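You operate a simulated robot arm through the tools that you are given. There is no shell and no other tool. Be economical: measure what you need, move in short steps, check, and stop when the job is done.

You are at the controls of a simulated robot arm. One attempt, no reset.

JOB
Plug the yellow coupling into the yellow port, shut the vent, open the air valve and set 1.5 bar.

The check looks at the end state, three seconds after you hand in, the way a careful person would. Anything else that was tipped, shoved, dropped, spilled or broken makes it a failure.

ROBOT AND FRAMES
A 5-joint arm with a three-finger gripper on a trunk, on a base that drives. Base frame: it is fixed to the floor where the robot stands at the start and does not move with it; the origin is under the middle of the robot, x ahead of it, y to its left, z up; the surface under the hand at the start is at about z = 880. Lengths are in mm, angles in rad, forces in N, time in s.
With the tool pointing down near the work surface it reaches from about 320 to 660 mm from the robot's upright axis, wherever it stands. Its first joint turns from -2.897 to 2.897 rad. Places, roughly: air gauge [800, 200, 1200]; air valve [500, 300, 900]; blue air port [700, 0, 900]; blue union nut [700, 400, 900]; drain valve [600, 500, 900]; green union nut [700, 200, 900]; orange coupling [-6000, 0, 750]; red blanking cap (3x3x7 cm) [-5700, 0, 800]; regulator knob [500, 100, 900]; vent valve [500, 200, 900]; yellow air port [700, -100, 900]; yellow union nut [700, 300, 900]. The tool tilts only in the upright plane through the base axis and itself; it spins freely about its own axis. Payload 1.37 kg.
Tool frame: the origin (TCP) lies between the finger pads and is the grasp point; the fingertips stand 16 mm ahead of it; z points along the fingers, y is the line along which they close. The gripper opens to 101 mm. The gripper's body begins 82 mm behind the TCP.
Orientation is told as [roll, pitch, yaw] about the base's x, y, z axes, in that order, counted from this pose: with the fingers straight down and closing along the base's y, the tool's x points along the base's -x, its y along +y and its z along -z.

CONTROLS
- The arm moves only by the tool apply_moves. Its argument "moves" is a list of rows, each an object of numbers (a shift or turn left out is 0, a gripper value left out holds the last): "tx", "ty", "tz": the shift along the tool's x, y, z in units of 150 mm (1.0 is 150 mm); "wx", "wy", "wz": the turn, a rotation vector about the tool's x, y, z in units of 90 degrees (1.0 is 90 degrees); "claw": the opening, from 0 (shut) to 1 (fully open). In form: [{"tx": .., "ty": .., "tz": .., "wx": .., "wy": .., "wz": .., "claw": ..}, ...]. A call has 1 to 20 rows; each row is the pose to reach, as a shift and turn from the pose commanded when the call began, along the tool's axes at that moment. A call with a number of a shift or a turn outside -1 to 1 is refused whole. Rows are played at 5 a second. More than 50 mm and 0.15 rad between two rows, or a gripper value outside its range, and nothing of the call is played. A pose out of reach is approached as far as the arm can. The call stops where the force on the tool passes 40 N (or 10 N more than at its start, if that is more) or the arm is blocked; 0.2 s more then pass. The fingers move at their own pace (about 45 mm/s each) and stop on an object; they squeeze with about 26 N. The grip force told is the motor's: it shows also when the fingers shut on nothing. Time passes only in rows, and 0.2 s behind the last, so rows that repeat a pose let the fingers close. It gives the time, the measured TCP pose, the force on the tool (base axes), the opening and the grip force at its end, in the units of the frame above (readings bear some noise), with the torque about the TCP (base axes, N m) and any sound that the robot's microphone picked up.
- Cameras (640 x 400 px; columns grow to the right, rows downward): "scene" is now at [20.3, 169.7, 1582.6]; the picture's right is [-0.07, -1.00, 0.00], its down [-0.72, 0.05, -0.69] and it looks along [0.69, -0.05, -0.72] (base axes); focal length 259 px, centre (320, 200). "wrist" rides on the gripper at [72, 20, -104] in the tool frame; the picture's right is [-0.26, 0.96, 0.00], its down [-0.76, -0.21, -0.62] and it looks along [-0.60, -0.16, 0.78] (tool axes); focal length 265 px, centre (320, 200). There is no depth. A picture from a camera that has moved, and an enlarged one, comes with that camera's place and axes in the base frame and with its lens.
- grab_frame(camera): a new picture of that camera. No time passes.
- slide_trunk(by): slides the trunk up (or, below 0, down) by that many mm; the arm and the scene camera ride with it, the base frame stays. It gives what a move gives, with no picture.
- drive_base(legs): drives the robot by 1 to 6 legs, each [ahead, left, turn to the left] in mm, mm and rad, along the robot's own axes; the way and the turn of a leg run together, so that a leg with both is an arc; at most 1500 mm and 3.142 rad a leg. The arm and the cameras ride along, it lands a little off, and it stops where it bumps. It gives what a move gives.
- aim_head(pan, tilt): turns the head with the scene camera to pan (to the left, within 2.705 rad either way) and tilt (down, from -0.506 to 1.204), counted from straight ahead of the robot. It gives what a move gives.
- enlarge(camera, box): a new picture of the part [left, top, right, bottom] of that camera's present view, enlarged. No time passes.
- close_job(): hands the job in; it is judged then, once.

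Work in short steps. Places have to be worked out from the pictures, the camera data and where the tool is seen: move nearer, look again, correct. Check each grasp and each placing, and mend what went wrong. You have 120 turns and 98 pictures in all, those below and enlarged ones among them. Open the gripper and draw the arm clear of the work before you hand the job in, unless the task says otherwise; then end with one line.

The tools are called after ">>>" by a JSON object that holds its "op" and its "data". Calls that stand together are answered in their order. apply_moves: Moves the arm, as the interface text tells. Its arguments: {"type":"object","properties":{"moves":{"type":"array"}},"required":["moves"]} The other tools are called the same way: slide_trunk (by) slides the trunk up or down; drive_base (legs) drives the base; aim_head (pan, tilt) turns the head that bears the scene camera; grab_frame (camera) takes a picture; enlarge (camera, box) takes an enlarged picture of a part of a camera's view; close_job () hands the job in.

At the start:

```text
time_s: 0.0
eef_pos: [430.8, -57.5, 1256.1]
tcp_rot: [0.001, -0.001, 0.0]
contact_force: [-0.4, 0.6, 0.1]
moment: [-0.03, 0.0, -0.01]
finger_gap: 100.6
grasp_force: 0.0
trunk travel left (down, up): [-525.0, 65.0]
robot x, y, heading: [0.4, 1.2, -0.0]
head pan, tilt: [-0.068, 0.808]
```

scene: 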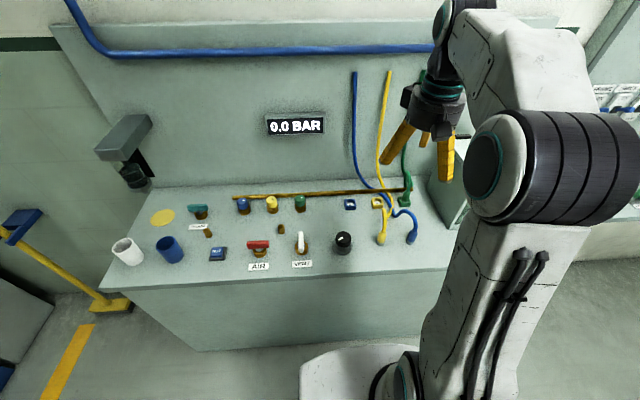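
wrist: 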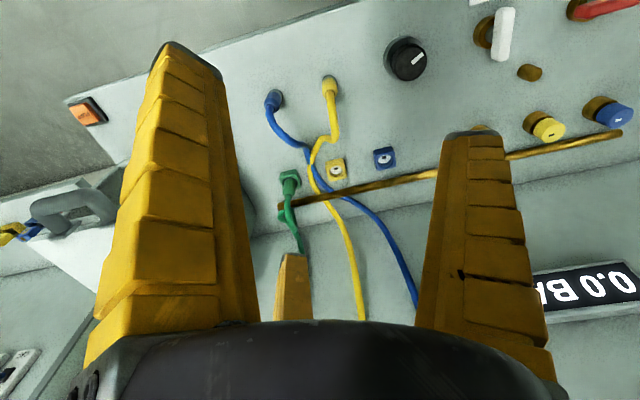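

The pictures show a panel table with valves, ports and hoses. I enlarge the work area to read the details.

>>> {"op": "enlarge", "data": {"camera": "scene", "box": [180, 170, 340, 270]}}

>>> {"op": "enlarge", "data": {"camera": "scene", "box": [290, 150, 450, 250]}}

>>> {"op": "enlarge", "data": {"camera": "wrist", "box": [240, 60, 440, 200]}}

```text
4.00 times, centred on (260, 220) of scene
camera zoom: at [20.3, 169.7, 1582.6], right [-0.07, -1.0, 0.0], down [-0.72, 0.05, -0.69], along [0.69, -0.05, -0.72], focal length 1036 px, centre (560, 120)
```

zoom: 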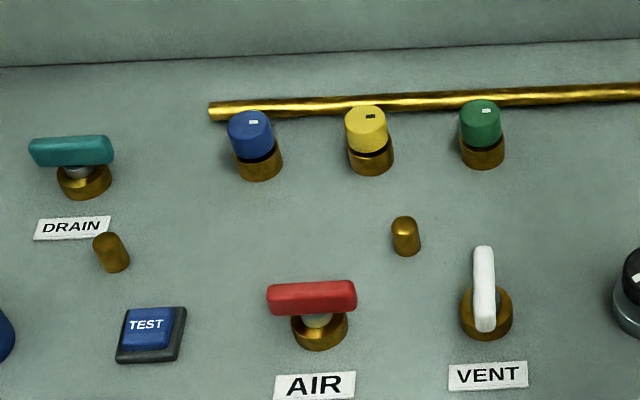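

```text
4.00 times, centred on (370, 200) of scene
camera zoom: at [20.3, 169.7, 1582.6], right [-0.07, -1.0, 0.0], down [-0.72, 0.05, -0.69], along [0.69, -0.05, -0.72], focal length 1036 px, centre (120, 200)
```

zoom: 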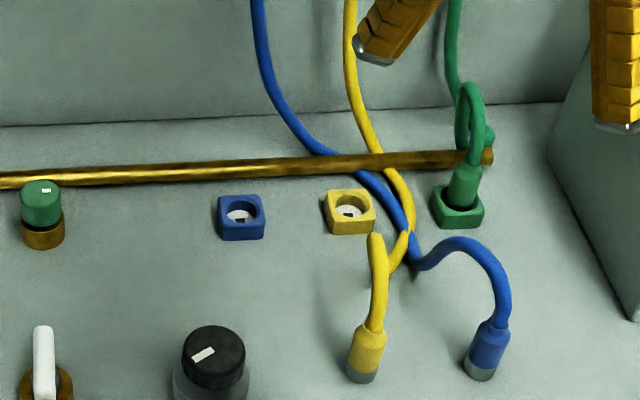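

```text
2.86 times, centred on (340, 130) of wrist
camera zoom: at [359.4, -38.9, 1359.6], right [0.26, 0.96, 0.0], down [0.76, -0.21, 0.62], along [0.6, -0.16, -0.78], focal length 758 px, centre (263, 400)
```

zoom: 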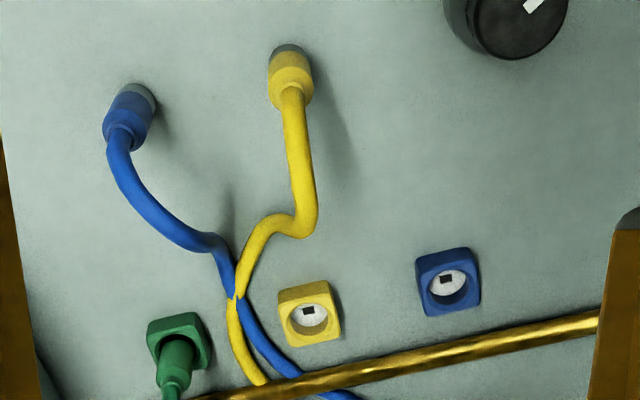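

The yellow coupling stands upright at about (478,-54), 60 mm tall; the yellow port is at about (645,-81), near the limit of my reach. I look down to see whether the base can drive closer.

>>> {"op": "aim_head", "data": {"pan": 0.0, "tilt": 1.2}}

>>> {"op": "grab_frame", "data": {"camera": "scene"}}

```text
time_s: 0.9
eef_pos: [430.8, -57.5, 1256.0]
tcp_rot: [0.001, 0.001, -0.001]
contact_force: [0.0, 0.2, -0.1]
moment: [0.02, 0.0, 0.02]
finger_gap: 100.5
grasp_force: 0.0
trunk travel left (down, up): [-525.0, 65.0]
robot x, y, heading: [-1.1, -3.0, 0.001]
head pan, tilt: [0.0, 1.201]
```

```text
92 pictures are left
camera scene: at [-3.7, 175.1, 1555.7], right [0.0, -1.0, 0.0], down [-0.93, 0.0, -0.36], along [0.36, 0.0, -0.93], focal length 259 px, centre (320, 200)
```

scene: 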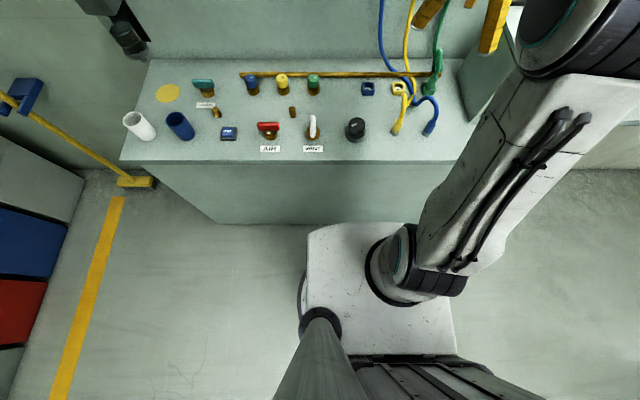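

There is about 200 mm of clearance between the robot's front and the table, so I drive 70 mm ahead and then look again.

>>> {"op": "drive_base", "data": {"legs": [[70, 0, 0]]}}

>>> {"op": "aim_head", "data": {"pan": -0.25, "tilt": 0.8}}

>>> {"op": "enlarge", "data": {"camera": "scene", "box": [200, 140, 440, 290]}}

>>> {"op": "grab_frame", "data": {"camera": "wrist"}}

```text
time_s: 1.9
eef_pos: [501.4, -58.2, 1255.5]
tcp_rot: [0.001, 0.002, 0.001]
contact_force: [-0.5, 0.4, -0.2]
moment: [-0.01, 0.06, 0.01]
finger_gap: 100.6
grasp_force: 0.0
trunk travel left (down, up): [-525.0, 65.0]
robot x, y, heading: [68.8, 0.6, -0.001]
head pan, tilt: [0.0, 1.201]
```

```text
time_s: 2.7
eef_pos: [501.8, -57.2, 1254.1]
tcp_rot: [0.001, 0.0, -0.001]
contact_force: [0.0, -0.7, 0.7]
moment: [0.0, 0.03, 0.01]
finger_gap: 100.6
grasp_force: 0.1
trunk travel left (down, up): [-525.0, 65.0]
robot x, y, heading: [67.4, 0.8, -0.001]
head pan, tilt: [-0.25, 0.799]
```

```text
2.67 times, centred on (320, 215) of scene
camera zoom: at [88.1, 155.3, 1583.3], right [-0.25, -0.97, 0.0], down [-0.7, 0.18, -0.7], along [0.68, -0.17, -0.72], focal length 691 px, centre (320, 160)
```

zoom: 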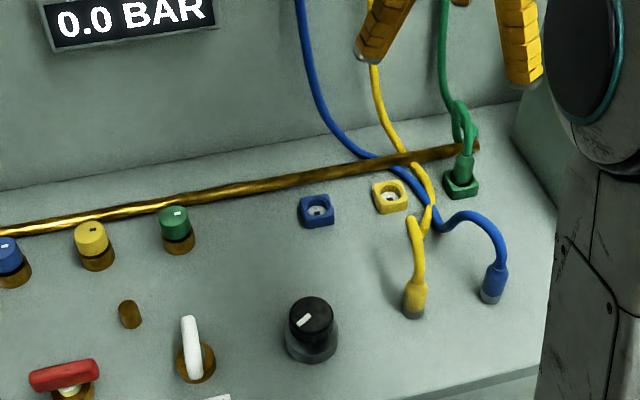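

```text
90 pictures are left
camera wrist: at [429.2, -38.7, 1359.6], right [0.26, 0.96, 0.0], down [0.76, -0.21, 0.62], along [0.6, -0.16, -0.78], focal length 265 px, centre (320, 200)
```

wrist: 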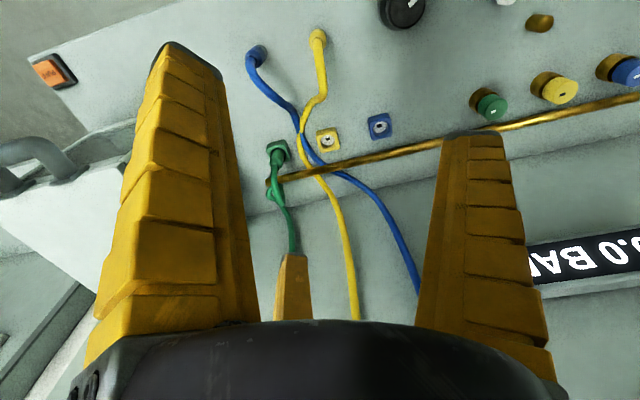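

Next I bring the hand back and down so the wrist camera sees the coupling and the port close up.

>>> {"op": "apply_moves", "data": {"moves": [{"tx": 0.15, "ty": 0.03, "tz": 0.25}, {"tx": 0.3, "ty": 0.06, "tz": 0.5}, {"tx": 0.45, "ty": 0.09, "tz": 0.75}, {"tx": 0.61, "ty": 0.12, "tz": 1.0}]}}

>>> {"op": "grab_frame", "data": {"camera": "wrist"}}

```text
time_s: 3.7
eef_pos: [409.2, -38.4, 1106.6]
tcp_rot: [0.0, -0.003, 0.0]
contact_force: [0.4, 0.4, -0.1]
moment: [-0.03, 0.01, -0.01]
finger_gap: 100.5
grasp_force: 0.1
trunk travel left (down, up): [-525.0, 65.0]
robot x, y, heading: [72.9, 2.9, 0.003]
head pan, tilt: [-0.25, 0.799]
```

```text
89 pictures are left
camera wrist: at [337.7, -19.5, 1209.8], right [0.26, 0.96, 0.0], down [0.76, -0.21, 0.62], along [0.6, -0.16, -0.78], focal length 265 px, centre (320, 200)
```

wrist: 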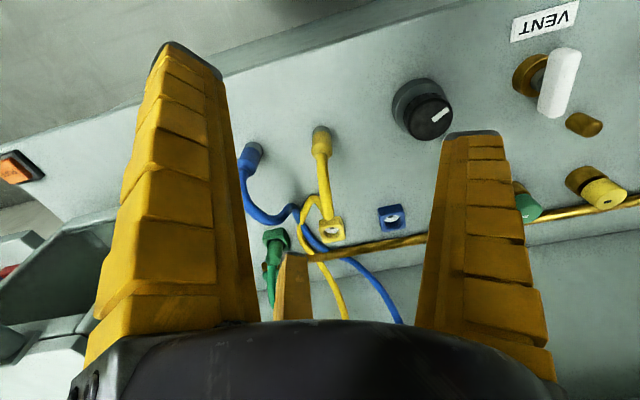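

>>> {"op": "enlarge", "data": {"camera": "wrist", "box": [240, 110, 440, 260]}}

```text
2.67 times, centred on (340, 185) of wrist
camera zoom: at [337.7, -19.5, 1209.8], right [0.26, 0.96, 0.0], down [0.76, -0.21, 0.62], along [0.6, -0.16, -0.78], focal length 708 px, centre (267, 240)
```

zoom: 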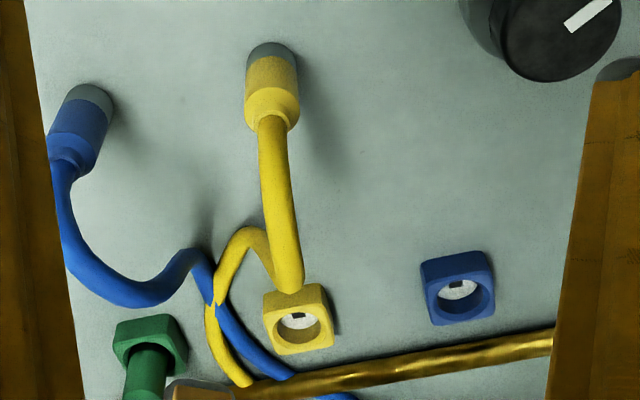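

>>> {"op": "enlarge", "data": {"camera": "wrist", "box": [312, 205, 360, 253]}}

>>> {"op": "enlarge", "data": {"camera": "wrist", "box": [300, 115, 348, 163]}}

```text
8.33 times, centred on (336, 229) of wrist
camera zoom: at [337.7, -19.5, 1209.8], right [0.26, 0.96, 0.0], down [0.76, -0.21, 0.62], along [0.6, -0.16, -0.78], focal length 2212 px, centre (187, -42)
```

zoom: 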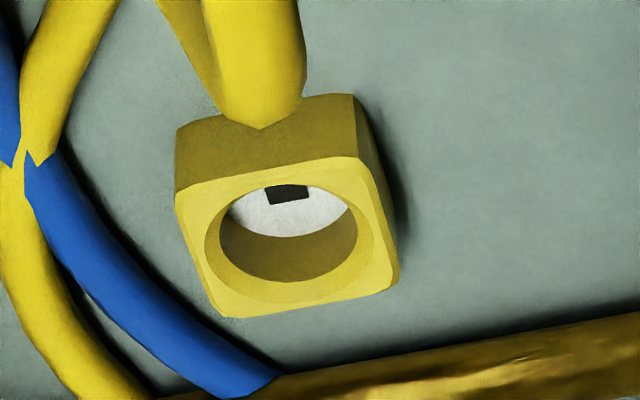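

```text
8.33 times, centred on (324, 139) of wrist
camera zoom: at [337.7, -19.5, 1209.8], right [0.26, 0.96, 0.0], down [0.76, -0.21, 0.62], along [0.6, -0.16, -0.78], focal length 2212 px, centre (287, 708)
```

zoom: 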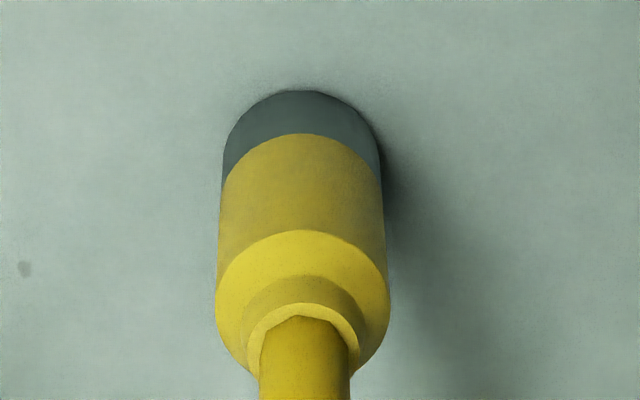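

The coupling is a plain round plug about 24 mm in diameter with its centre at about (485,-55), and the port is a plain round socket with its top near z=900. I move above the coupling with the fingers half open and check.

>>> {"op": "apply_moves", "data": {"moves": [{"tx": -0.13, "ty": -0.027, "tz": 0.15, "claw": 0.6}, {"tx": -0.26, "ty": -0.055, "tz": 0.3}, {"tx": -0.38, "ty": -0.08, "tz": 0.45}, {"tx": -0.493, "ty": -0.107, "tz": 0.55}, {"tx": -0.493, "ty": -0.107, "tz": 0.55}]}}

>>> {"op": "grab_frame", "data": {"camera": "wrist"}}

>>> {"op": "enlarge", "data": {"camera": "scene", "box": [300, 150, 460, 250]}}

```text
time_s: 4.9
eef_pos: [482.9, -55.7, 1022.8]
tcp_rot: [0.001, -0.001, 0.0]
contact_force: [0.4, 0.0, -0.2]
moment: [0.0, -0.05, 0.02]
finger_gap: 64.1
grasp_force: 2.6
trunk travel left (down, up): [-525.0, 65.0]
robot x, y, heading: [71.6, -0.3, 0.003]
head pan, tilt: [-0.25, 0.799]
```

```text
85 pictures are left
camera wrist: at [411.6, -36.8, 1126.9], right [0.26, 0.96, 0.0], down [0.76, -0.21, 0.62], along [0.6, -0.16, -0.78], focal length 265 px, centre (320, 200)
```

wrist: 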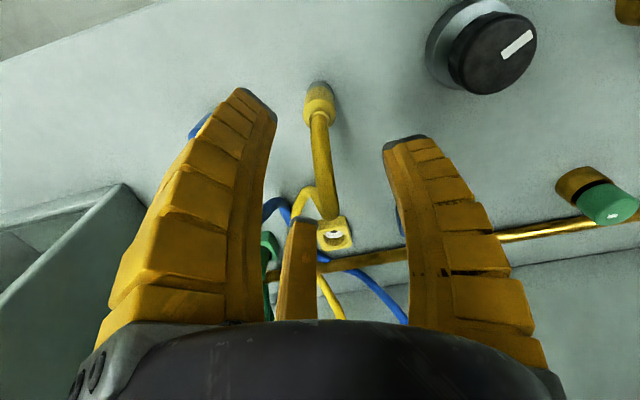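

```text
4.00 times, centred on (380, 200) of scene
camera zoom: at [88.0, 155.3, 1583.4], right [-0.25, -0.97, 0.0], down [-0.69, 0.18, -0.7], along [0.68, -0.17, -0.72], focal length 1036 px, centre (80, 200)
```

zoom: 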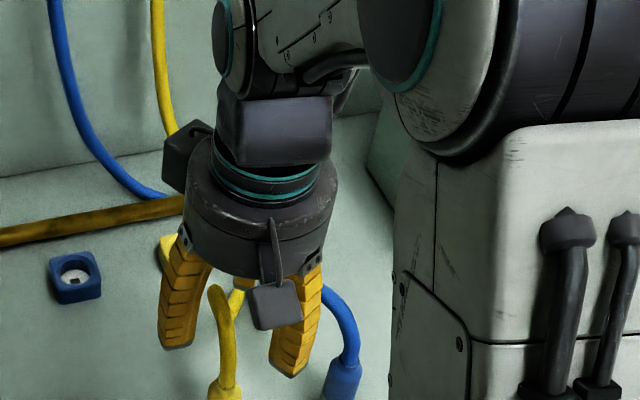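

>>> {"op": "enlarge", "data": {"camera": "wrist", "box": [230, 170, 400, 330]}}

>>> {"op": "enlarge", "data": {"camera": "scene", "box": [335, 200, 400, 260]}}

```text
2.50 times, centred on (315, 250) of wrist
camera zoom: at [411.6, -36.8, 1126.9], right [0.26, 0.96, 0.0], down [0.76, -0.21, 0.62], along [0.6, -0.16, -0.78], focal length 664 px, centre (332, 75)
```

zoom: 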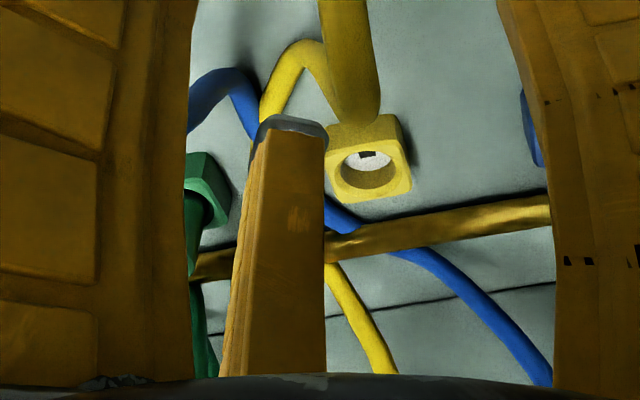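

```text
6.67 times, centred on (368, 230) of scene
camera zoom: at [88.0, 155.3, 1583.4], right [-0.25, -0.97, 0.0], down [-0.69, 0.18, -0.7], along [0.68, -0.17, -0.72], focal length 1727 px, centre (3, 0)
```

zoom: 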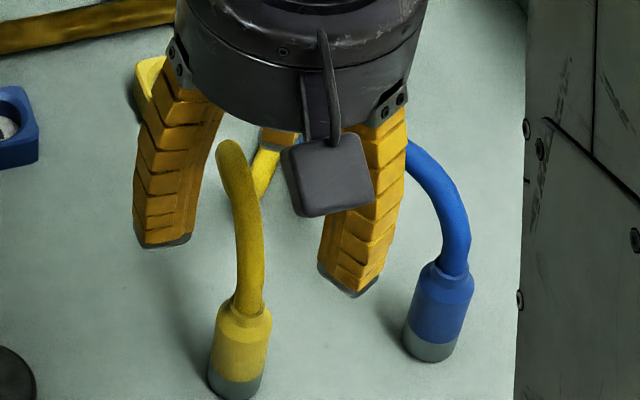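

The pictures show the hand actually has three visible fingers at 120°, one of them on the hose side. I turn the tool by -37° so the hose will run out through a gap between the fingers, then look again.

>>> {"op": "apply_moves", "data": {"moves": [{"wz": 0.082}, {"wz": 0.164}, {"wz": 0.246}, {"wz": 0.328}, {"wz": 0.41}, {"wz": 0.41}]}}

>>> {"op": "grab_frame", "data": {"camera": "wrist"}}

>>> {"op": "enlarge", "data": {"camera": "scene", "box": [310, 185, 410, 260]}}

```text
time_s: 6.3
eef_pos: [483.6, -55.7, 1024.1]
tcp_rot: [0.0, 0.0, -0.645]
contact_force: [0.2, -0.4, -0.6]
moment: [0.02, 0.03, -0.02]
finger_gap: 64.1
grasp_force: 3.0
trunk travel left (down, up): [-525.0, 65.0]
robot x, y, heading: [70.1, 0.3, 0.0]
head pan, tilt: [-0.25, 0.799]
```

```text
81 pictures are left
camera wrist: at [438.1, 2.5, 1127.4], right [0.79, 0.61, 0.0], down [0.48, -0.62, 0.62], along [0.38, -0.49, -0.78], focal length 265 px, centre (320, 200)
```

wrist: 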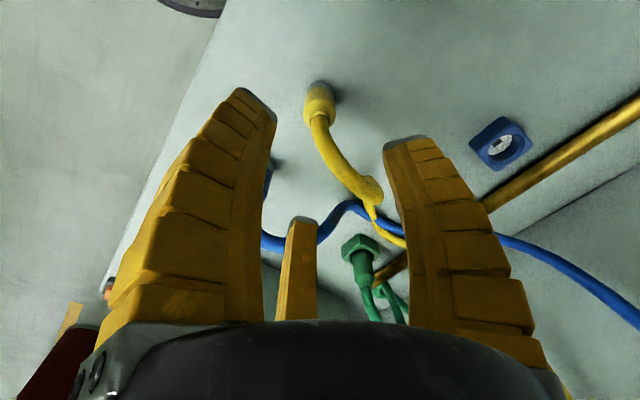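

```text
5.33 times, centred on (360, 222) of scene
camera zoom: at [88.2, 155.3, 1583.4], right [-0.25, -0.97, 0.0], down [-0.69, 0.18, -0.7], along [0.68, -0.17, -0.72], focal length 1381 px, centre (107, 80)
```

zoom: 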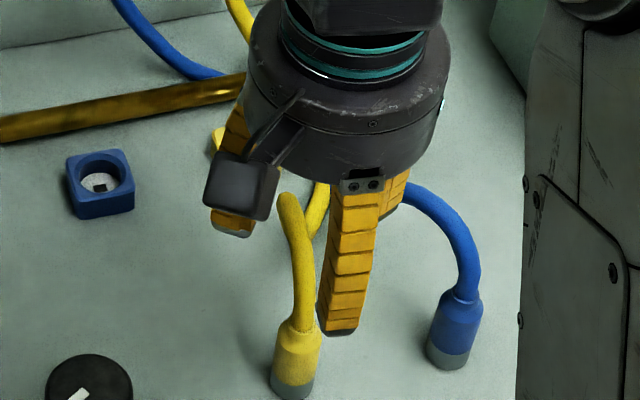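

The coupling stays on the tool axis, and the hose now passes through the gap. I descend to z≈922.

>>> {"op": "apply_moves", "data": {"moves": [{"tz": 0.2}, {"tz": 0.4}, {"tz": 0.55}, {"tz": 0.68}, {"tz": 0.68}]}}

>>> {"op": "grab_frame", "data": {"camera": "wrist"}}

>>> {"op": "enlarge", "data": {"camera": "scene", "box": [310, 185, 410, 260]}}

```text
time_s: 7.5
eef_pos: [482.6, -55.3, 920.2]
tcp_rot: [0.0, 0.001, -0.644]
contact_force: [0.1, -0.3, 0.4]
moment: [-0.01, 0.02, -0.01]
finger_gap: 64.2
grasp_force: 2.4
trunk travel left (down, up): [-525.0, 65.0]
robot x, y, heading: [68.8, 1.2, 0.002]
head pan, tilt: [-0.25, 0.799]
```

```text
79 pictures are left
camera wrist: at [437.7, 3.0, 1024.6], right [0.79, 0.61, 0.0], down [0.48, -0.62, 0.62], along [0.38, -0.49, -0.78], focal length 265 px, centre (320, 200)
```

wrist: 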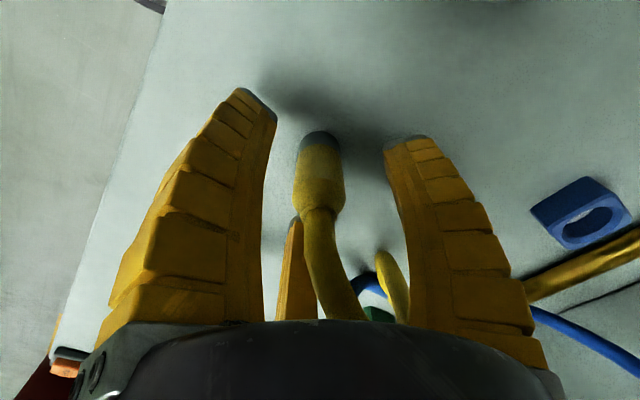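

```text
5.33 times, centred on (360, 222) of scene
camera zoom: at [88.1, 155.3, 1583.4], right [-0.25, -0.97, 0.0], down [-0.69, 0.18, -0.7], along [0.68, -0.17, -0.72], focal length 1381 px, centre (107, 80)
```

zoom: 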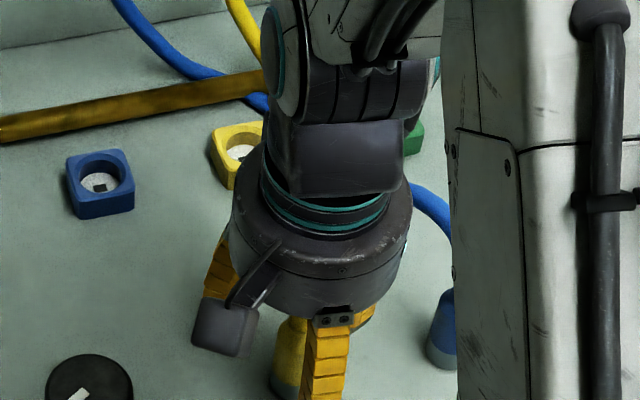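

The coupling is centred between the fingers, with the pads at the height of the yellow body. I close the gripper.

>>> {"op": "apply_moves", "data": {"moves": [{"claw": 0.4}, {"claw": 0.2}, {"claw": 0.1}, {"claw": 0.1}, {"claw": 0.1}, {"claw": 0.1}]}}

>>> {"op": "grab_frame", "data": {"camera": "wrist"}}

```text
time_s: 8.9
eef_pos: [484.3, -55.7, 920.9]
tcp_rot: [0.001, -0.001, -0.644]
contact_force: [-1.4, -0.1, 8.4]
moment: [0.08, 0.05, -0.04]
finger_gap: 19.0
grasp_force: 25.9
trunk travel left (down, up): [-525.0, 65.0]
robot x, y, heading: [69.4, 0.3, 0.002]
head pan, tilt: [-0.25, 0.799]
```

```text
77 pictures are left
camera wrist: at [437.6, 2.9, 1025.4], right [0.79, 0.61, 0.0], down [0.48, -0.62, 0.62], along [0.38, -0.49, -0.78], focal length 265 px, centre (320, 200)
```

wrist: 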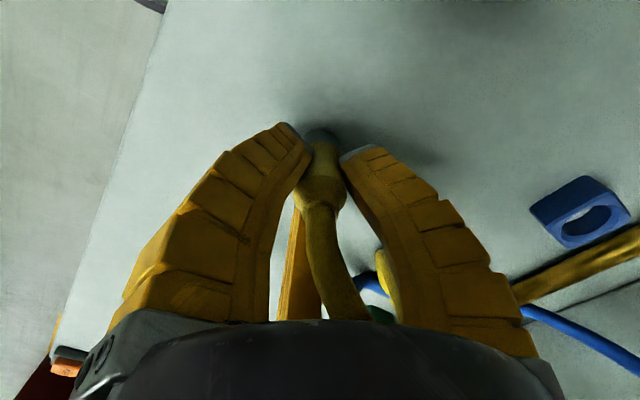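

The grip holds (gap 19 mm, 26 N). I lift by 55 mm and check that the coupling follows.

>>> {"op": "apply_moves", "data": {"moves": [{"tz": -0.12}, {"tz": -0.24}, {"tz": -0.37}]}}

>>> {"op": "grab_frame", "data": {"camera": "wrist"}}

```text
time_s: 9.7
eef_pos: [481.5, -54.6, 976.6]
tcp_rot: [0.0, -0.001, -0.645]
contact_force: [0.2, 0.2, 0.0]
moment: [0.02, -0.02, 0.0]
finger_gap: 16.4
grasp_force: 26.2
trunk travel left (down, up): [-525.0, 65.0]
robot x, y, heading: [69.1, -0.3, -0.001]
head pan, tilt: [-0.25, 0.799]
```

```text
76 pictures are left
camera wrist: at [436.8, 3.2, 1080.6], right [0.79, 0.61, 0.0], down [0.48, -0.62, 0.62], along [0.38, -0.49, -0.78], focal length 265 px, centre (320, 200)
```

wrist: 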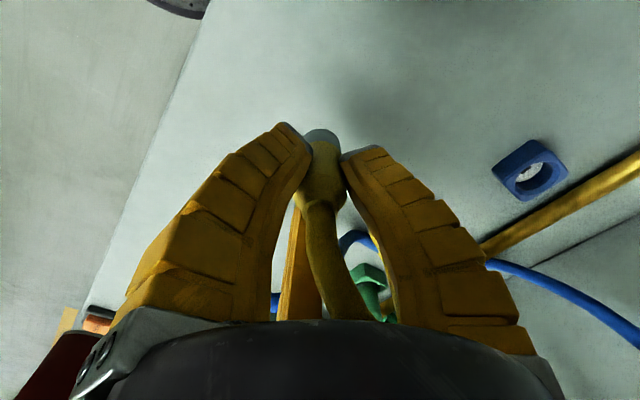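

The coupling is lifted and held. I carry it above the yellow port in small steps.

>>> {"op": "apply_moves", "data": {"moves": [{"tx": -0.19, "ty": 0.1}, {"tx": -0.38, "ty": 0.2}, {"tx": -0.57, "ty": 0.3}, {"tx": -0.76, "ty": 0.41}, {"tx": -0.955, "ty": 0.511}, {"tx": -0.955, "ty": 0.511}]}}

>>> {"op": "grab_frame", "data": {"camera": "wrist"}}

>>> {"op": "enlarge", "data": {"camera": "scene", "box": [290, 130, 410, 220]}}

```text
time_s: 11.1
eef_pos: [643.3, -80.0, 976.5]
tcp_rot: [-0.001, -0.001, -0.644]
contact_force: [0.7, -0.4, -1.5]
moment: [0.0, -0.01, 0.02]
finger_gap: 16.3
grasp_force: 26.0
trunk travel left (down, up): [-525.0, 65.0]
robot x, y, heading: [68.1, 0.7, 0.005]
head pan, tilt: [-0.25, 0.799]
```

```text
75 pictures are left
camera wrist: at [597.9, -21.6, 1080.0], right [0.79, 0.61, 0.0], down [0.48, -0.62, 0.62], along [0.38, -0.49, -0.78], focal length 265 px, centre (320, 200)
```

wrist: 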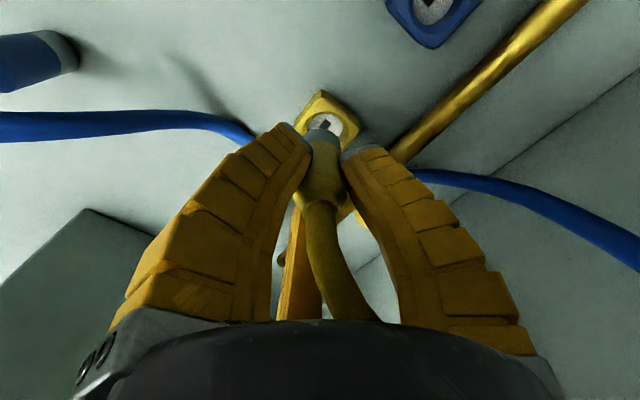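

```text
4.44 times, centred on (350, 175) of scene
camera zoom: at [88.1, 155.3, 1583.4], right [-0.25, -0.97, 0.0], down [-0.69, 0.18, -0.7], along [0.68, -0.17, -0.72], focal length 1151 px, centre (187, 311)
```

zoom: 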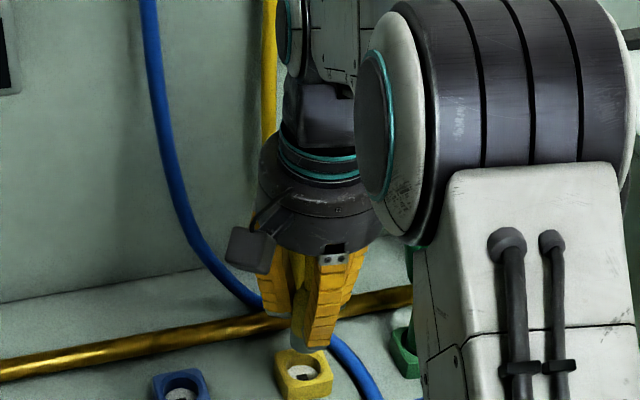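

>>> {"op": "enlarge", "data": {"camera": "wrist", "box": [270, 80, 374, 160]}}

>>> {"op": "enlarge", "data": {"camera": "scene", "box": [335, 185, 375, 225]}}

```text
5.00 times, centred on (322, 120) of wrist
camera zoom: at [597.9, -21.6, 1080.0], right [0.79, 0.61, 0.0], down [0.48, -0.62, 0.62], along [0.38, -0.49, -0.78], focal length 1327 px, centre (310, 600)
```

zoom: 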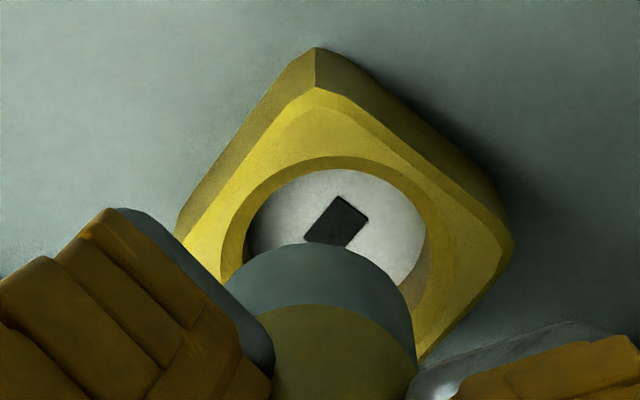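

```text
10.00 times, centred on (355, 205) of scene
camera zoom: at [88.1, 155.3, 1583.4], right [-0.25, -0.97, 0.0], down [-0.69, 0.18, -0.7], along [0.68, -0.17, -0.72], focal length 2590 px, centre (-30, 150)
```

zoom: 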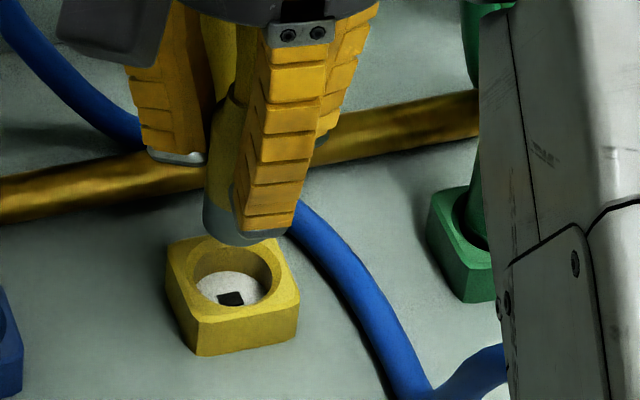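

Triangulated from both cameras, the port centre is at about (649,-82) with its top at z≈903, and the plug is at about (644,-80). I shift by (+5.5,-2.5), descend 22 mm, and look.

>>> {"op": "apply_moves", "data": {"moves": [{"tx": -0.039, "ty": 0.009}, {"tx": -0.039, "ty": 0.009, "tz": 0.08}, {"tx": -0.039, "ty": 0.009, "tz": 0.147}, {"tx": -0.039, "ty": 0.009, "tz": 0.147}]}}

>>> {"op": "enlarge", "data": {"camera": "wrist", "box": [270, 90, 374, 170]}}

>>> {"op": "enlarge", "data": {"camera": "scene", "box": [335, 185, 375, 225]}}

```text
time_s: 12.1
eef_pos: [649.7, -82.6, 953.0]
tcp_rot: [0.001, -0.001, -0.644]
contact_force: [0.2, 0.4, -0.2]
moment: [-0.03, -0.02, 0.0]
finger_gap: 16.8
grasp_force: 26.1
trunk travel left (down, up): [-525.0, 65.0]
robot x, y, heading: [64.9, 2.6, 0.0]
head pan, tilt: [-0.25, 0.799]
```

```text
5.00 times, centred on (322, 130) of wrist
camera zoom: at [604.1, -24.1, 1057.6], right [0.79, 0.61, 0.0], down [0.48, -0.62, 0.62], along [0.38, -0.49, -0.78], focal length 1327 px, centre (310, 550)
```

zoom: 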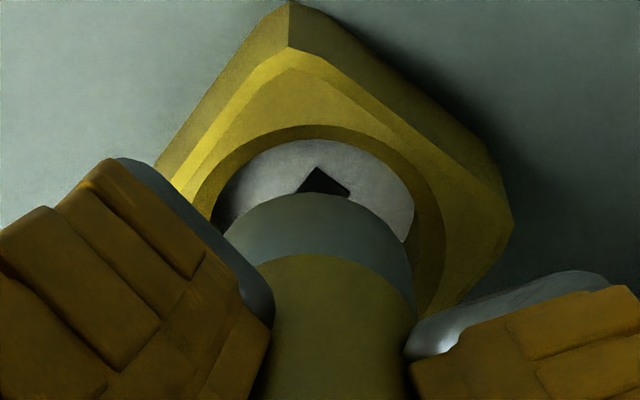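

```text
10.00 times, centred on (355, 205) of scene
camera zoom: at [88.2, 155.3, 1583.4], right [-0.25, -0.97, 0.0], down [-0.69, 0.18, -0.7], along [0.68, -0.17, -0.72], focal length 2590 px, centre (-30, 150)
```

zoom: 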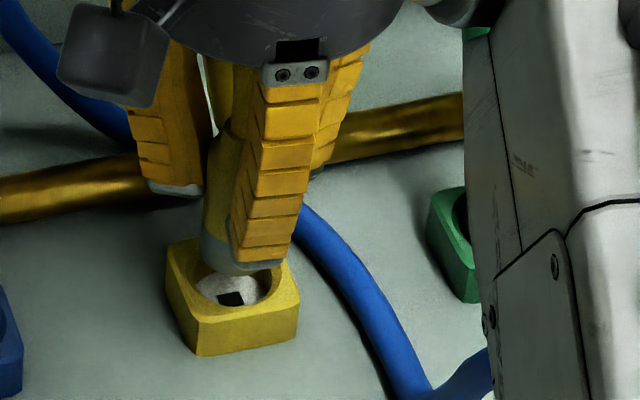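

The plug is aligned within about 1 mm. I nudge it +1 mm in y and lower it into the port in small rows.

>>> {"op": "apply_moves", "data": {"moves": [{"tx": 0.004, "ty": 0.005, "tz": 0.03}, {"tx": 0.004, "ty": 0.005, "tz": 0.06}, {"tx": 0.004, "ty": 0.005, "tz": 0.09}, {"tx": 0.004, "ty": 0.005, "tz": 0.11}, {"tx": 0.004, "ty": 0.005, "tz": 0.13}, {"tx": 0.004, "ty": 0.005, "tz": 0.15}, {"tx": 0.004, "ty": 0.005, "tz": 0.17}, {"tx": 0.004, "ty": 0.005, "tz": 0.19}, {"tx": 0.004, "ty": 0.005, "tz": 0.2}]}}

>>> {"op": "grab_frame", "data": {"camera": "wrist"}}

>>> {"op": "enlarge", "data": {"camera": "scene", "box": [335, 185, 375, 225]}}

```text
time_s: 14.1
eef_pos: [649.4, -81.8, 925.7]
tcp_rot: [0.003, -0.001, -0.645]
contact_force: [0.7, 0.3, 8.1]
moment: [0.01, 0.02, -0.03]
finger_gap: 18.6
grasp_force: 26.0
trunk travel left (down, up): [-525.0, 65.0]
robot x, y, heading: [71.6, 2.7, 0.005]
head pan, tilt: [-0.25, 0.799]
```

```text
69 pictures are left
camera wrist: at [603.5, -23.4, 1029.5], right [0.79, 0.61, 0.0], down [0.48, -0.62, 0.62], along [0.38, -0.49, -0.78], focal length 265 px, centre (320, 200)
```

wrist: 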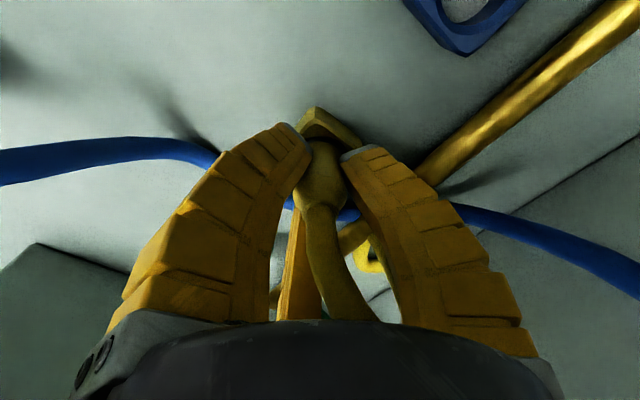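

```text
10.00 times, centred on (355, 205) of scene
camera zoom: at [87.4, 155.4, 1583.5], right [-0.25, -0.97, 0.0], down [-0.69, 0.18, -0.7], along [0.68, -0.17, -0.72], focal length 2590 px, centre (-30, 150)
```

zoom: 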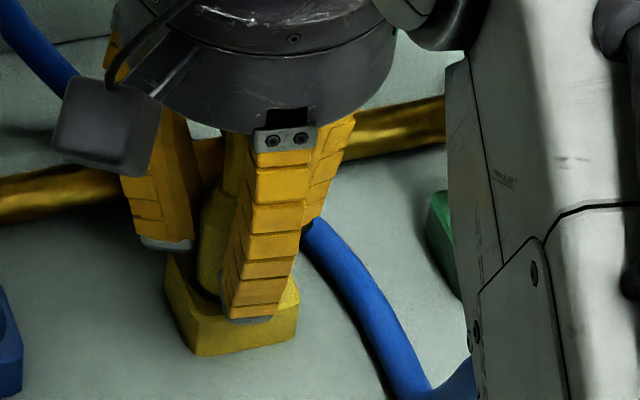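

The plug is in the port and has met the bottom (8 N, z=925.7). I press further, listening for a click.

>>> {"op": "apply_moves", "data": {"moves": [{"tz": 0.01}, {"tz": 0.02}, {"tz": 0.03}, {"tz": 0.04}, {"tz": 0.05}, {"tz": 0.06}, {"tz": 0.07}]}}

```text
time_s: 15.7
eef_pos: [649.2, -81.1, 916.3]
tcp_rot: [0.003, -0.003, -0.644]
contact_force: [5.6, 1.1, 23.0]
moment: [-0.02, -0.07, -0.05]
finger_gap: 27.0
grasp_force: 25.7
trunk travel left (down, up): [-525.0, 65.0]
robot x, y, heading: [69.9, 0.1, 0.004]
head pan, tilt: [-0.25, 0.799]
```

>>> {"op": "grab_frame", "data": {"camera": "wrist"}}

>>> {"op": "enlarge", "data": {"camera": "scene", "box": [335, 185, 375, 225]}}

```text
67 pictures are left
camera wrist: at [603.4, -23.4, 1019.8], right [0.79, 0.61, 0.0], down [0.48, -0.62, 0.62], along [0.38, -0.49, -0.78], focal length 265 px, centre (320, 200)
```

wrist: 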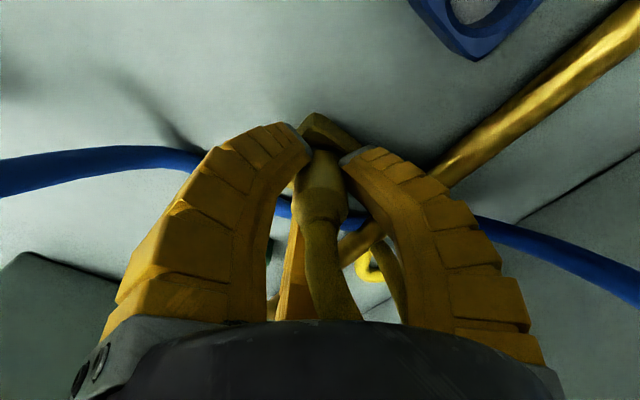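

```text
10.00 times, centred on (355, 205) of scene
camera zoom: at [86.5, 155.6, 1583.4], right [-0.25, -0.97, 0.0], down [-0.69, 0.18, -0.7], along [0.68, -0.17, -0.72], focal length 2590 px, centre (-30, 150)
```

zoom: 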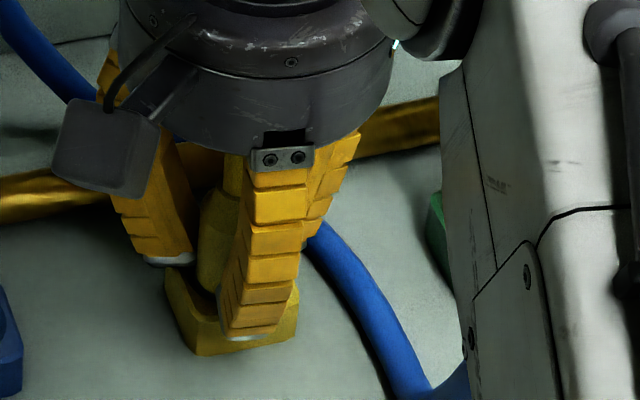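

The compliant fingers slid down the body when I pressed. I open them, lift straight up and inspect how the coupling sits compared with the plugged green one.

>>> {"op": "apply_moves", "data": {"moves": [{"tz": -0.03, "claw": 0.35}, {"tz": -0.04, "claw": 0.5}, {"tz": -0.04, "claw": 0.6}, {"tz": -0.04, "claw": 0.6}, {"tz": -0.2}, {"tz": -0.45}, {"tz": -0.7}]}}

>>> {"op": "enlarge", "data": {"camera": "wrist", "box": [250, 60, 410, 160]}}

>>> {"op": "enlarge", "data": {"camera": "scene", "box": [325, 165, 405, 225]}}

```text
time_s: 17.3
eef_pos: [649.0, -81.4, 1019.7]
tcp_rot: [0.001, 0.0, -0.643]
contact_force: [0.1, 0.1, -0.3]
moment: [-0.04, -0.02, -0.01]
finger_gap: 63.9
grasp_force: 2.7
trunk travel left (down, up): [-525.0, 65.0]
robot x, y, heading: [70.1, 0.9, 0.004]
head pan, tilt: [-0.25, 0.799]
```

```text
4.00 times, centred on (330, 110) of wrist
camera zoom: at [603.6, -23.9, 1123.0], right [0.79, 0.61, 0.0], down [0.48, -0.62, 0.62], along [0.38, -0.49, -0.78], focal length 1062 px, centre (280, 560)
```

zoom: 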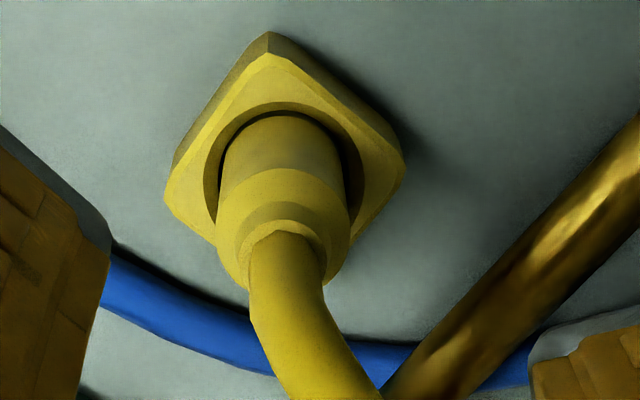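

```text
6.67 times, centred on (365, 195) of scene
camera zoom: at [87.8, 155.3, 1583.3], right [-0.25, -0.97, 0.0], down [-0.69, 0.18, -0.7], along [0.68, -0.17, -0.72], focal length 1727 px, centre (20, 233)
```

zoom: 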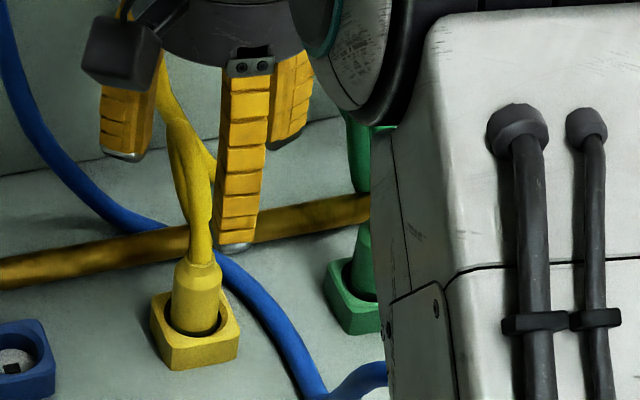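

The grey part is fully in the socket. I draw the arm up and away so both cameras get a clear comparison with the green plug.

>>> {"op": "apply_moves", "data": {"moves": [{"tz": -0.3}, {"tz": -0.6}, {"tz": -0.75, "tx": 0.25}, {"tz": -0.75, "tx": 0.55}, {"tz": -0.75, "tx": 0.85}, {"tz": -0.75, "tx": 1.0}]}}

>>> {"op": "aim_head", "data": {"pan": -0.35, "tilt": 0.75}}

>>> {"op": "grab_frame", "data": {"camera": "wrist"}}

>>> {"op": "grab_frame", "data": {"camera": "scene"}}

```text
time_s: 18.7
eef_pos: [528.8, 9.0, 1131.1]
tcp_rot: [0.0, 0.002, -0.644]
contact_force: [-0.5, -0.3, 0.3]
moment: [0.01, -0.03, -0.03]
finger_gap: 64.3
grasp_force: 2.4
trunk travel left (down, up): [-525.0, 65.0]
robot x, y, heading: [72.2, 0.7, 0.003]
head pan, tilt: [-0.25, 0.799]
```

```text
time_s: 19.4
eef_pos: [531.4, 8.1, 1129.8]
tcp_rot: [0.001, 0.0, -0.643]
contact_force: [1.2, -1.0, 0.2]
moment: [-0.01, -0.02, 0.0]
finger_gap: 64.0
grasp_force: 2.2
trunk travel left (down, up): [-525.0, 65.0]
robot x, y, heading: [66.1, -1.2, 0.002]
head pan, tilt: [-0.351, 0.75]
```

```text
63 pictures are left
camera wrist: at [485.2, 66.4, 1235.0], right [0.79, 0.61, 0.0], down [0.48, -0.62, 0.62], along [0.38, -0.49, -0.78], focal length 265 px, centre (320, 200)
```

wrist: 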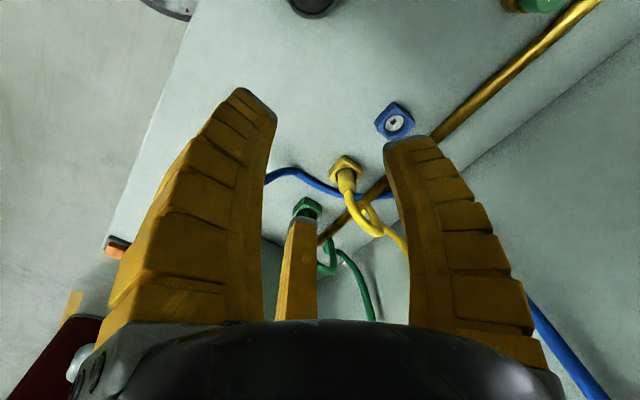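

```text
62 pictures are left
camera scene: at [87.8, 146.8, 1587.3], right [-0.34, -0.94, 0.0], down [-0.64, 0.23, -0.73], along [0.69, -0.25, -0.68], focal length 259 px, centre (320, 200)
```

scene: 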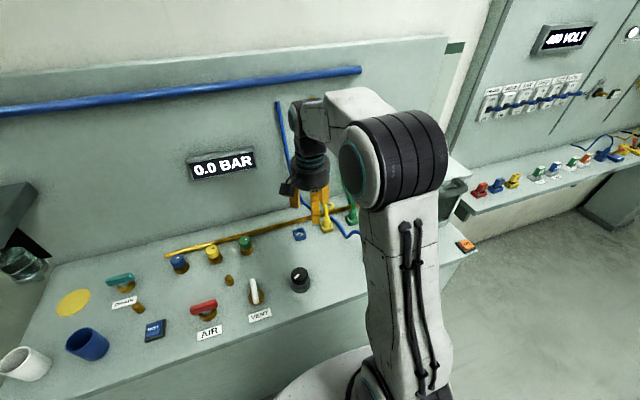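

>>> {"op": "enlarge", "data": {"camera": "wrist", "box": [280, 140, 380, 240]}}

>>> {"op": "enlarge", "data": {"camera": "scene", "box": [300, 190, 372, 245]}}

```text
4.00 times, centred on (330, 190) of wrist
camera zoom: at [485.2, 66.4, 1235.0], right [0.79, 0.61, 0.0], down [0.48, -0.62, 0.62], along [0.38, -0.49, -0.78], focal length 1062 px, centre (280, 240)
```

zoom: 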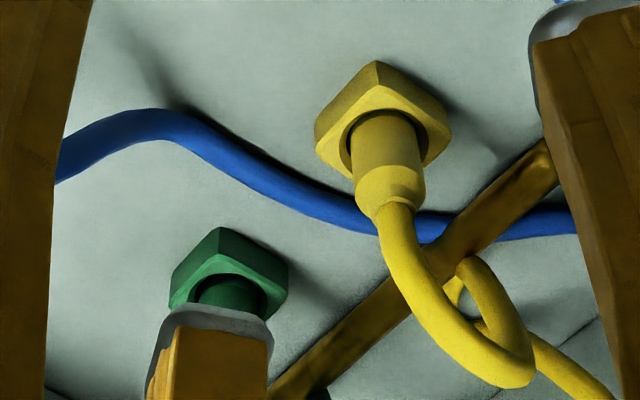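

```text
7.27 times, centred on (336, 218) of scene
camera zoom: at [87.8, 146.8, 1587.3], right [-0.34, -0.94, 0.0], down [-0.64, 0.23, -0.73], along [0.69, -0.25, -0.68], focal length 1884 px, centre (204, 73)
```

zoom: 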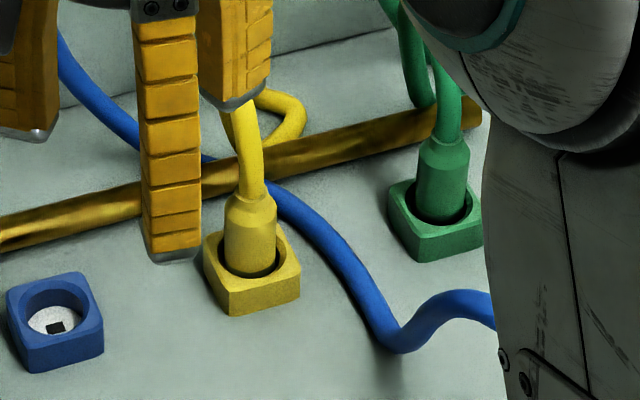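

Yellow and green sit equally deep, so the yellow plug is seated. Next I move left to the valves, turning the tool back to yaw 0.

>>> {"op": "apply_moves", "data": {"moves": [{"tx": 0.2, "wz": -0.082}, {"tx": 0.4, "wz": -0.164}, {"tx": 0.6, "wz": -0.246}, {"tx": 0.8, "wz": -0.328}, {"tx": 0.95, "wz": -0.41}, {"tx": 0.95, "wz": -0.41}]}}

>>> {"op": "apply_moves", "data": {"moves": [{"ty": 0.3, "tx": 0.05, "tz": 0.1}, {"ty": 0.6, "tx": 0.1, "tz": 0.2}, {"ty": 0.9, "tx": 0.15, "tz": 0.3}, {"ty": 1.0, "tx": 0.2, "tz": 0.4}, {"ty": 1.0, "tx": 0.2, "tz": 0.4}]}}

>>> {"op": "grab_frame", "data": {"camera": "wrist"}}

```text
time_s: 20.8
eef_pos: [414.9, 94.9, 1132.2]
tcp_rot: [0.0, 0.0, 0.003]
contact_force: [-0.7, -0.1, -0.2]
moment: [0.03, -0.02, 0.0]
finger_gap: 63.8
grasp_force: 2.8
trunk travel left (down, up): [-525.0, 65.0]
robot x, y, heading: [73.1, 1.1, -0.001]
head pan, tilt: [-0.351, 0.75]
```

```text
time_s: 22.0
eef_pos: [385.1, 242.9, 1072.3]
tcp_rot: [0.001, 0.0, 0.001]
contact_force: [-0.6, -0.2, -0.2]
moment: [0.01, -0.01, -0.03]
finger_gap: 64.1
grasp_force: 2.4
trunk travel left (down, up): [-525.0, 65.0]
robot x, y, heading: [69.3, 1.2, -0.001]
head pan, tilt: [-0.351, 0.75]
```

```text
59 pictures are left
camera wrist: at [313.8, 261.7, 1175.2], right [0.26, 0.96, 0.0], down [0.76, -0.21, 0.62], along [0.6, -0.16, -0.78], focal length 265 px, centre (320, 200)
```

wrist: 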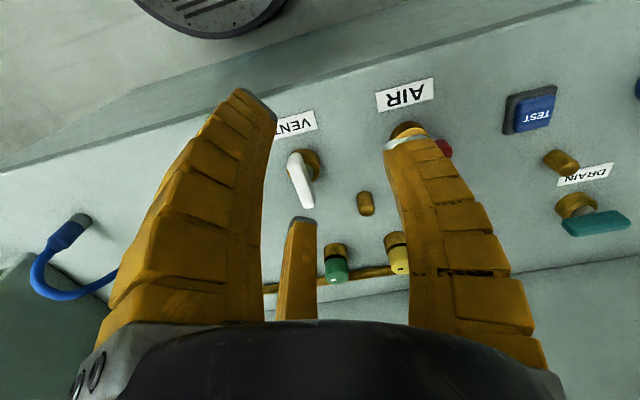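

>>> {"op": "enlarge", "data": {"camera": "wrist", "box": [270, 130, 350, 230]}}

>>> {"op": "aim_head", "data": {"pan": 0.15, "tilt": 0.9}}

>>> {"op": "grab_frame", "data": {"camera": "scene"}}

```text
4.00 times, centred on (310, 180) of wrist
camera zoom: at [313.8, 261.7, 1175.2], right [0.26, 0.96, 0.0], down [0.76, -0.21, 0.62], along [0.6, -0.16, -0.78], focal length 1062 px, centre (360, 280)
```

zoom: 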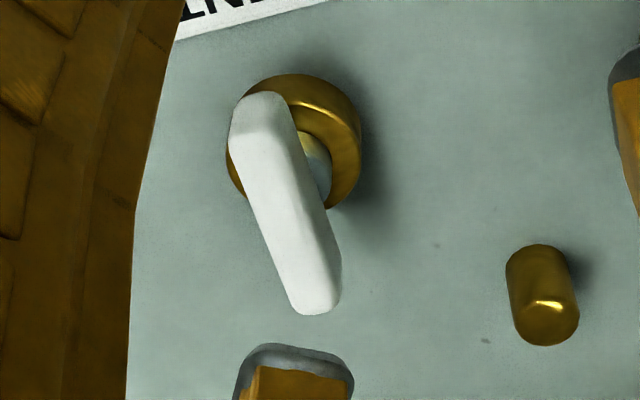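

```text
time_s: 22.9
eef_pos: [385.4, 241.1, 1071.4]
tcp_rot: [0.0, 0.001, -0.001]
contact_force: [-0.3, 0.5, -0.3]
moment: [0.01, 0.04, -0.01]
finger_gap: 64.2
grasp_force: 2.7
trunk travel left (down, up): [-525.0, 65.0]
robot x, y, heading: [69.1, 1.6, -0.004]
head pan, tilt: [0.15, 0.901]
```

```text
57 pictures are left
camera scene: at [84.6, 186.5, 1575.5], right [0.15, -0.99, 0.0], down [-0.77, -0.12, -0.62], along [0.61, 0.09, -0.78], focal length 259 px, centre (320, 200)
```

scene: 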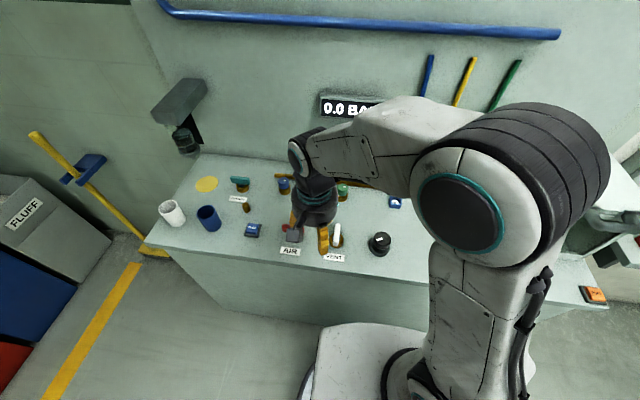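

The vent handle is a bar along x, centred at about (477,197), with its top near z≈922. I move over it at yaw 0, so the fingers straddle it along y, and check before descending.

>>> {"op": "apply_moves", "data": {"moves": [{"tx": -0.2, "ty": -0.1, "tz": 0.12}, {"tx": -0.4, "ty": -0.2, "tz": 0.25}, {"tx": -0.613, "ty": -0.3, "tz": 0.37}, {"tx": -0.613, "ty": -0.3, "tz": 0.6}, {"tx": -0.613, "ty": -0.3, "tz": 0.7}, {"tx": -0.613, "ty": -0.3, "tz": 0.7}]}}

>>> {"op": "grab_frame", "data": {"camera": "wrist"}}

>>> {"op": "enlarge", "data": {"camera": "scene", "box": [270, 180, 400, 270]}}

```text
time_s: 24.3
eef_pos: [477.1, 200.0, 966.6]
tcp_rot: [-0.001, 0.0, -0.002]
contact_force: [-0.5, 0.5, -0.6]
moment: [-0.04, 0.01, 0.0]
finger_gap: 64.3
grasp_force: 1.9
trunk travel left (down, up): [-525.0, 65.0]
robot x, y, heading: [67.8, -1.0, -0.001]
head pan, tilt: [0.15, 0.901]
```

```text
56 pictures are left
camera wrist: at [405.4, 218.1, 1070.1], right [0.26, 0.96, 0.0], down [0.76, -0.21, 0.62], along [0.6, -0.16, -0.78], focal length 265 px, centre (320, 200)
```

wrist: 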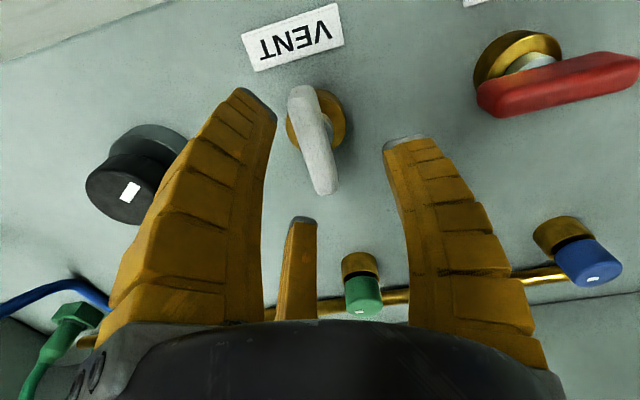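

```text
4.44 times, centred on (335, 225) of scene
camera zoom: at [84.6, 186.5, 1575.4], right [0.15, -0.99, 0.0], down [-0.77, -0.12, -0.62], along [0.61, 0.09, -0.78], focal length 1151 px, centre (253, 89)
```

zoom: 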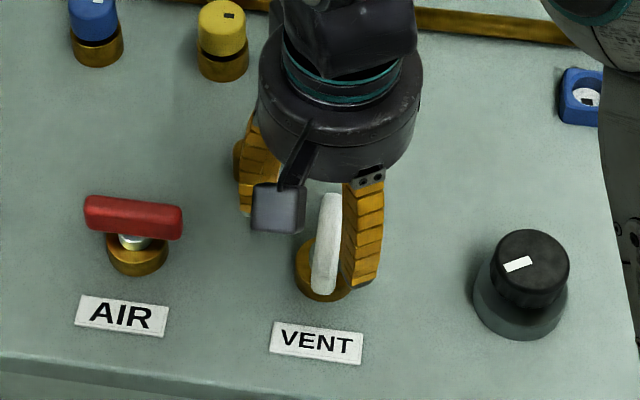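

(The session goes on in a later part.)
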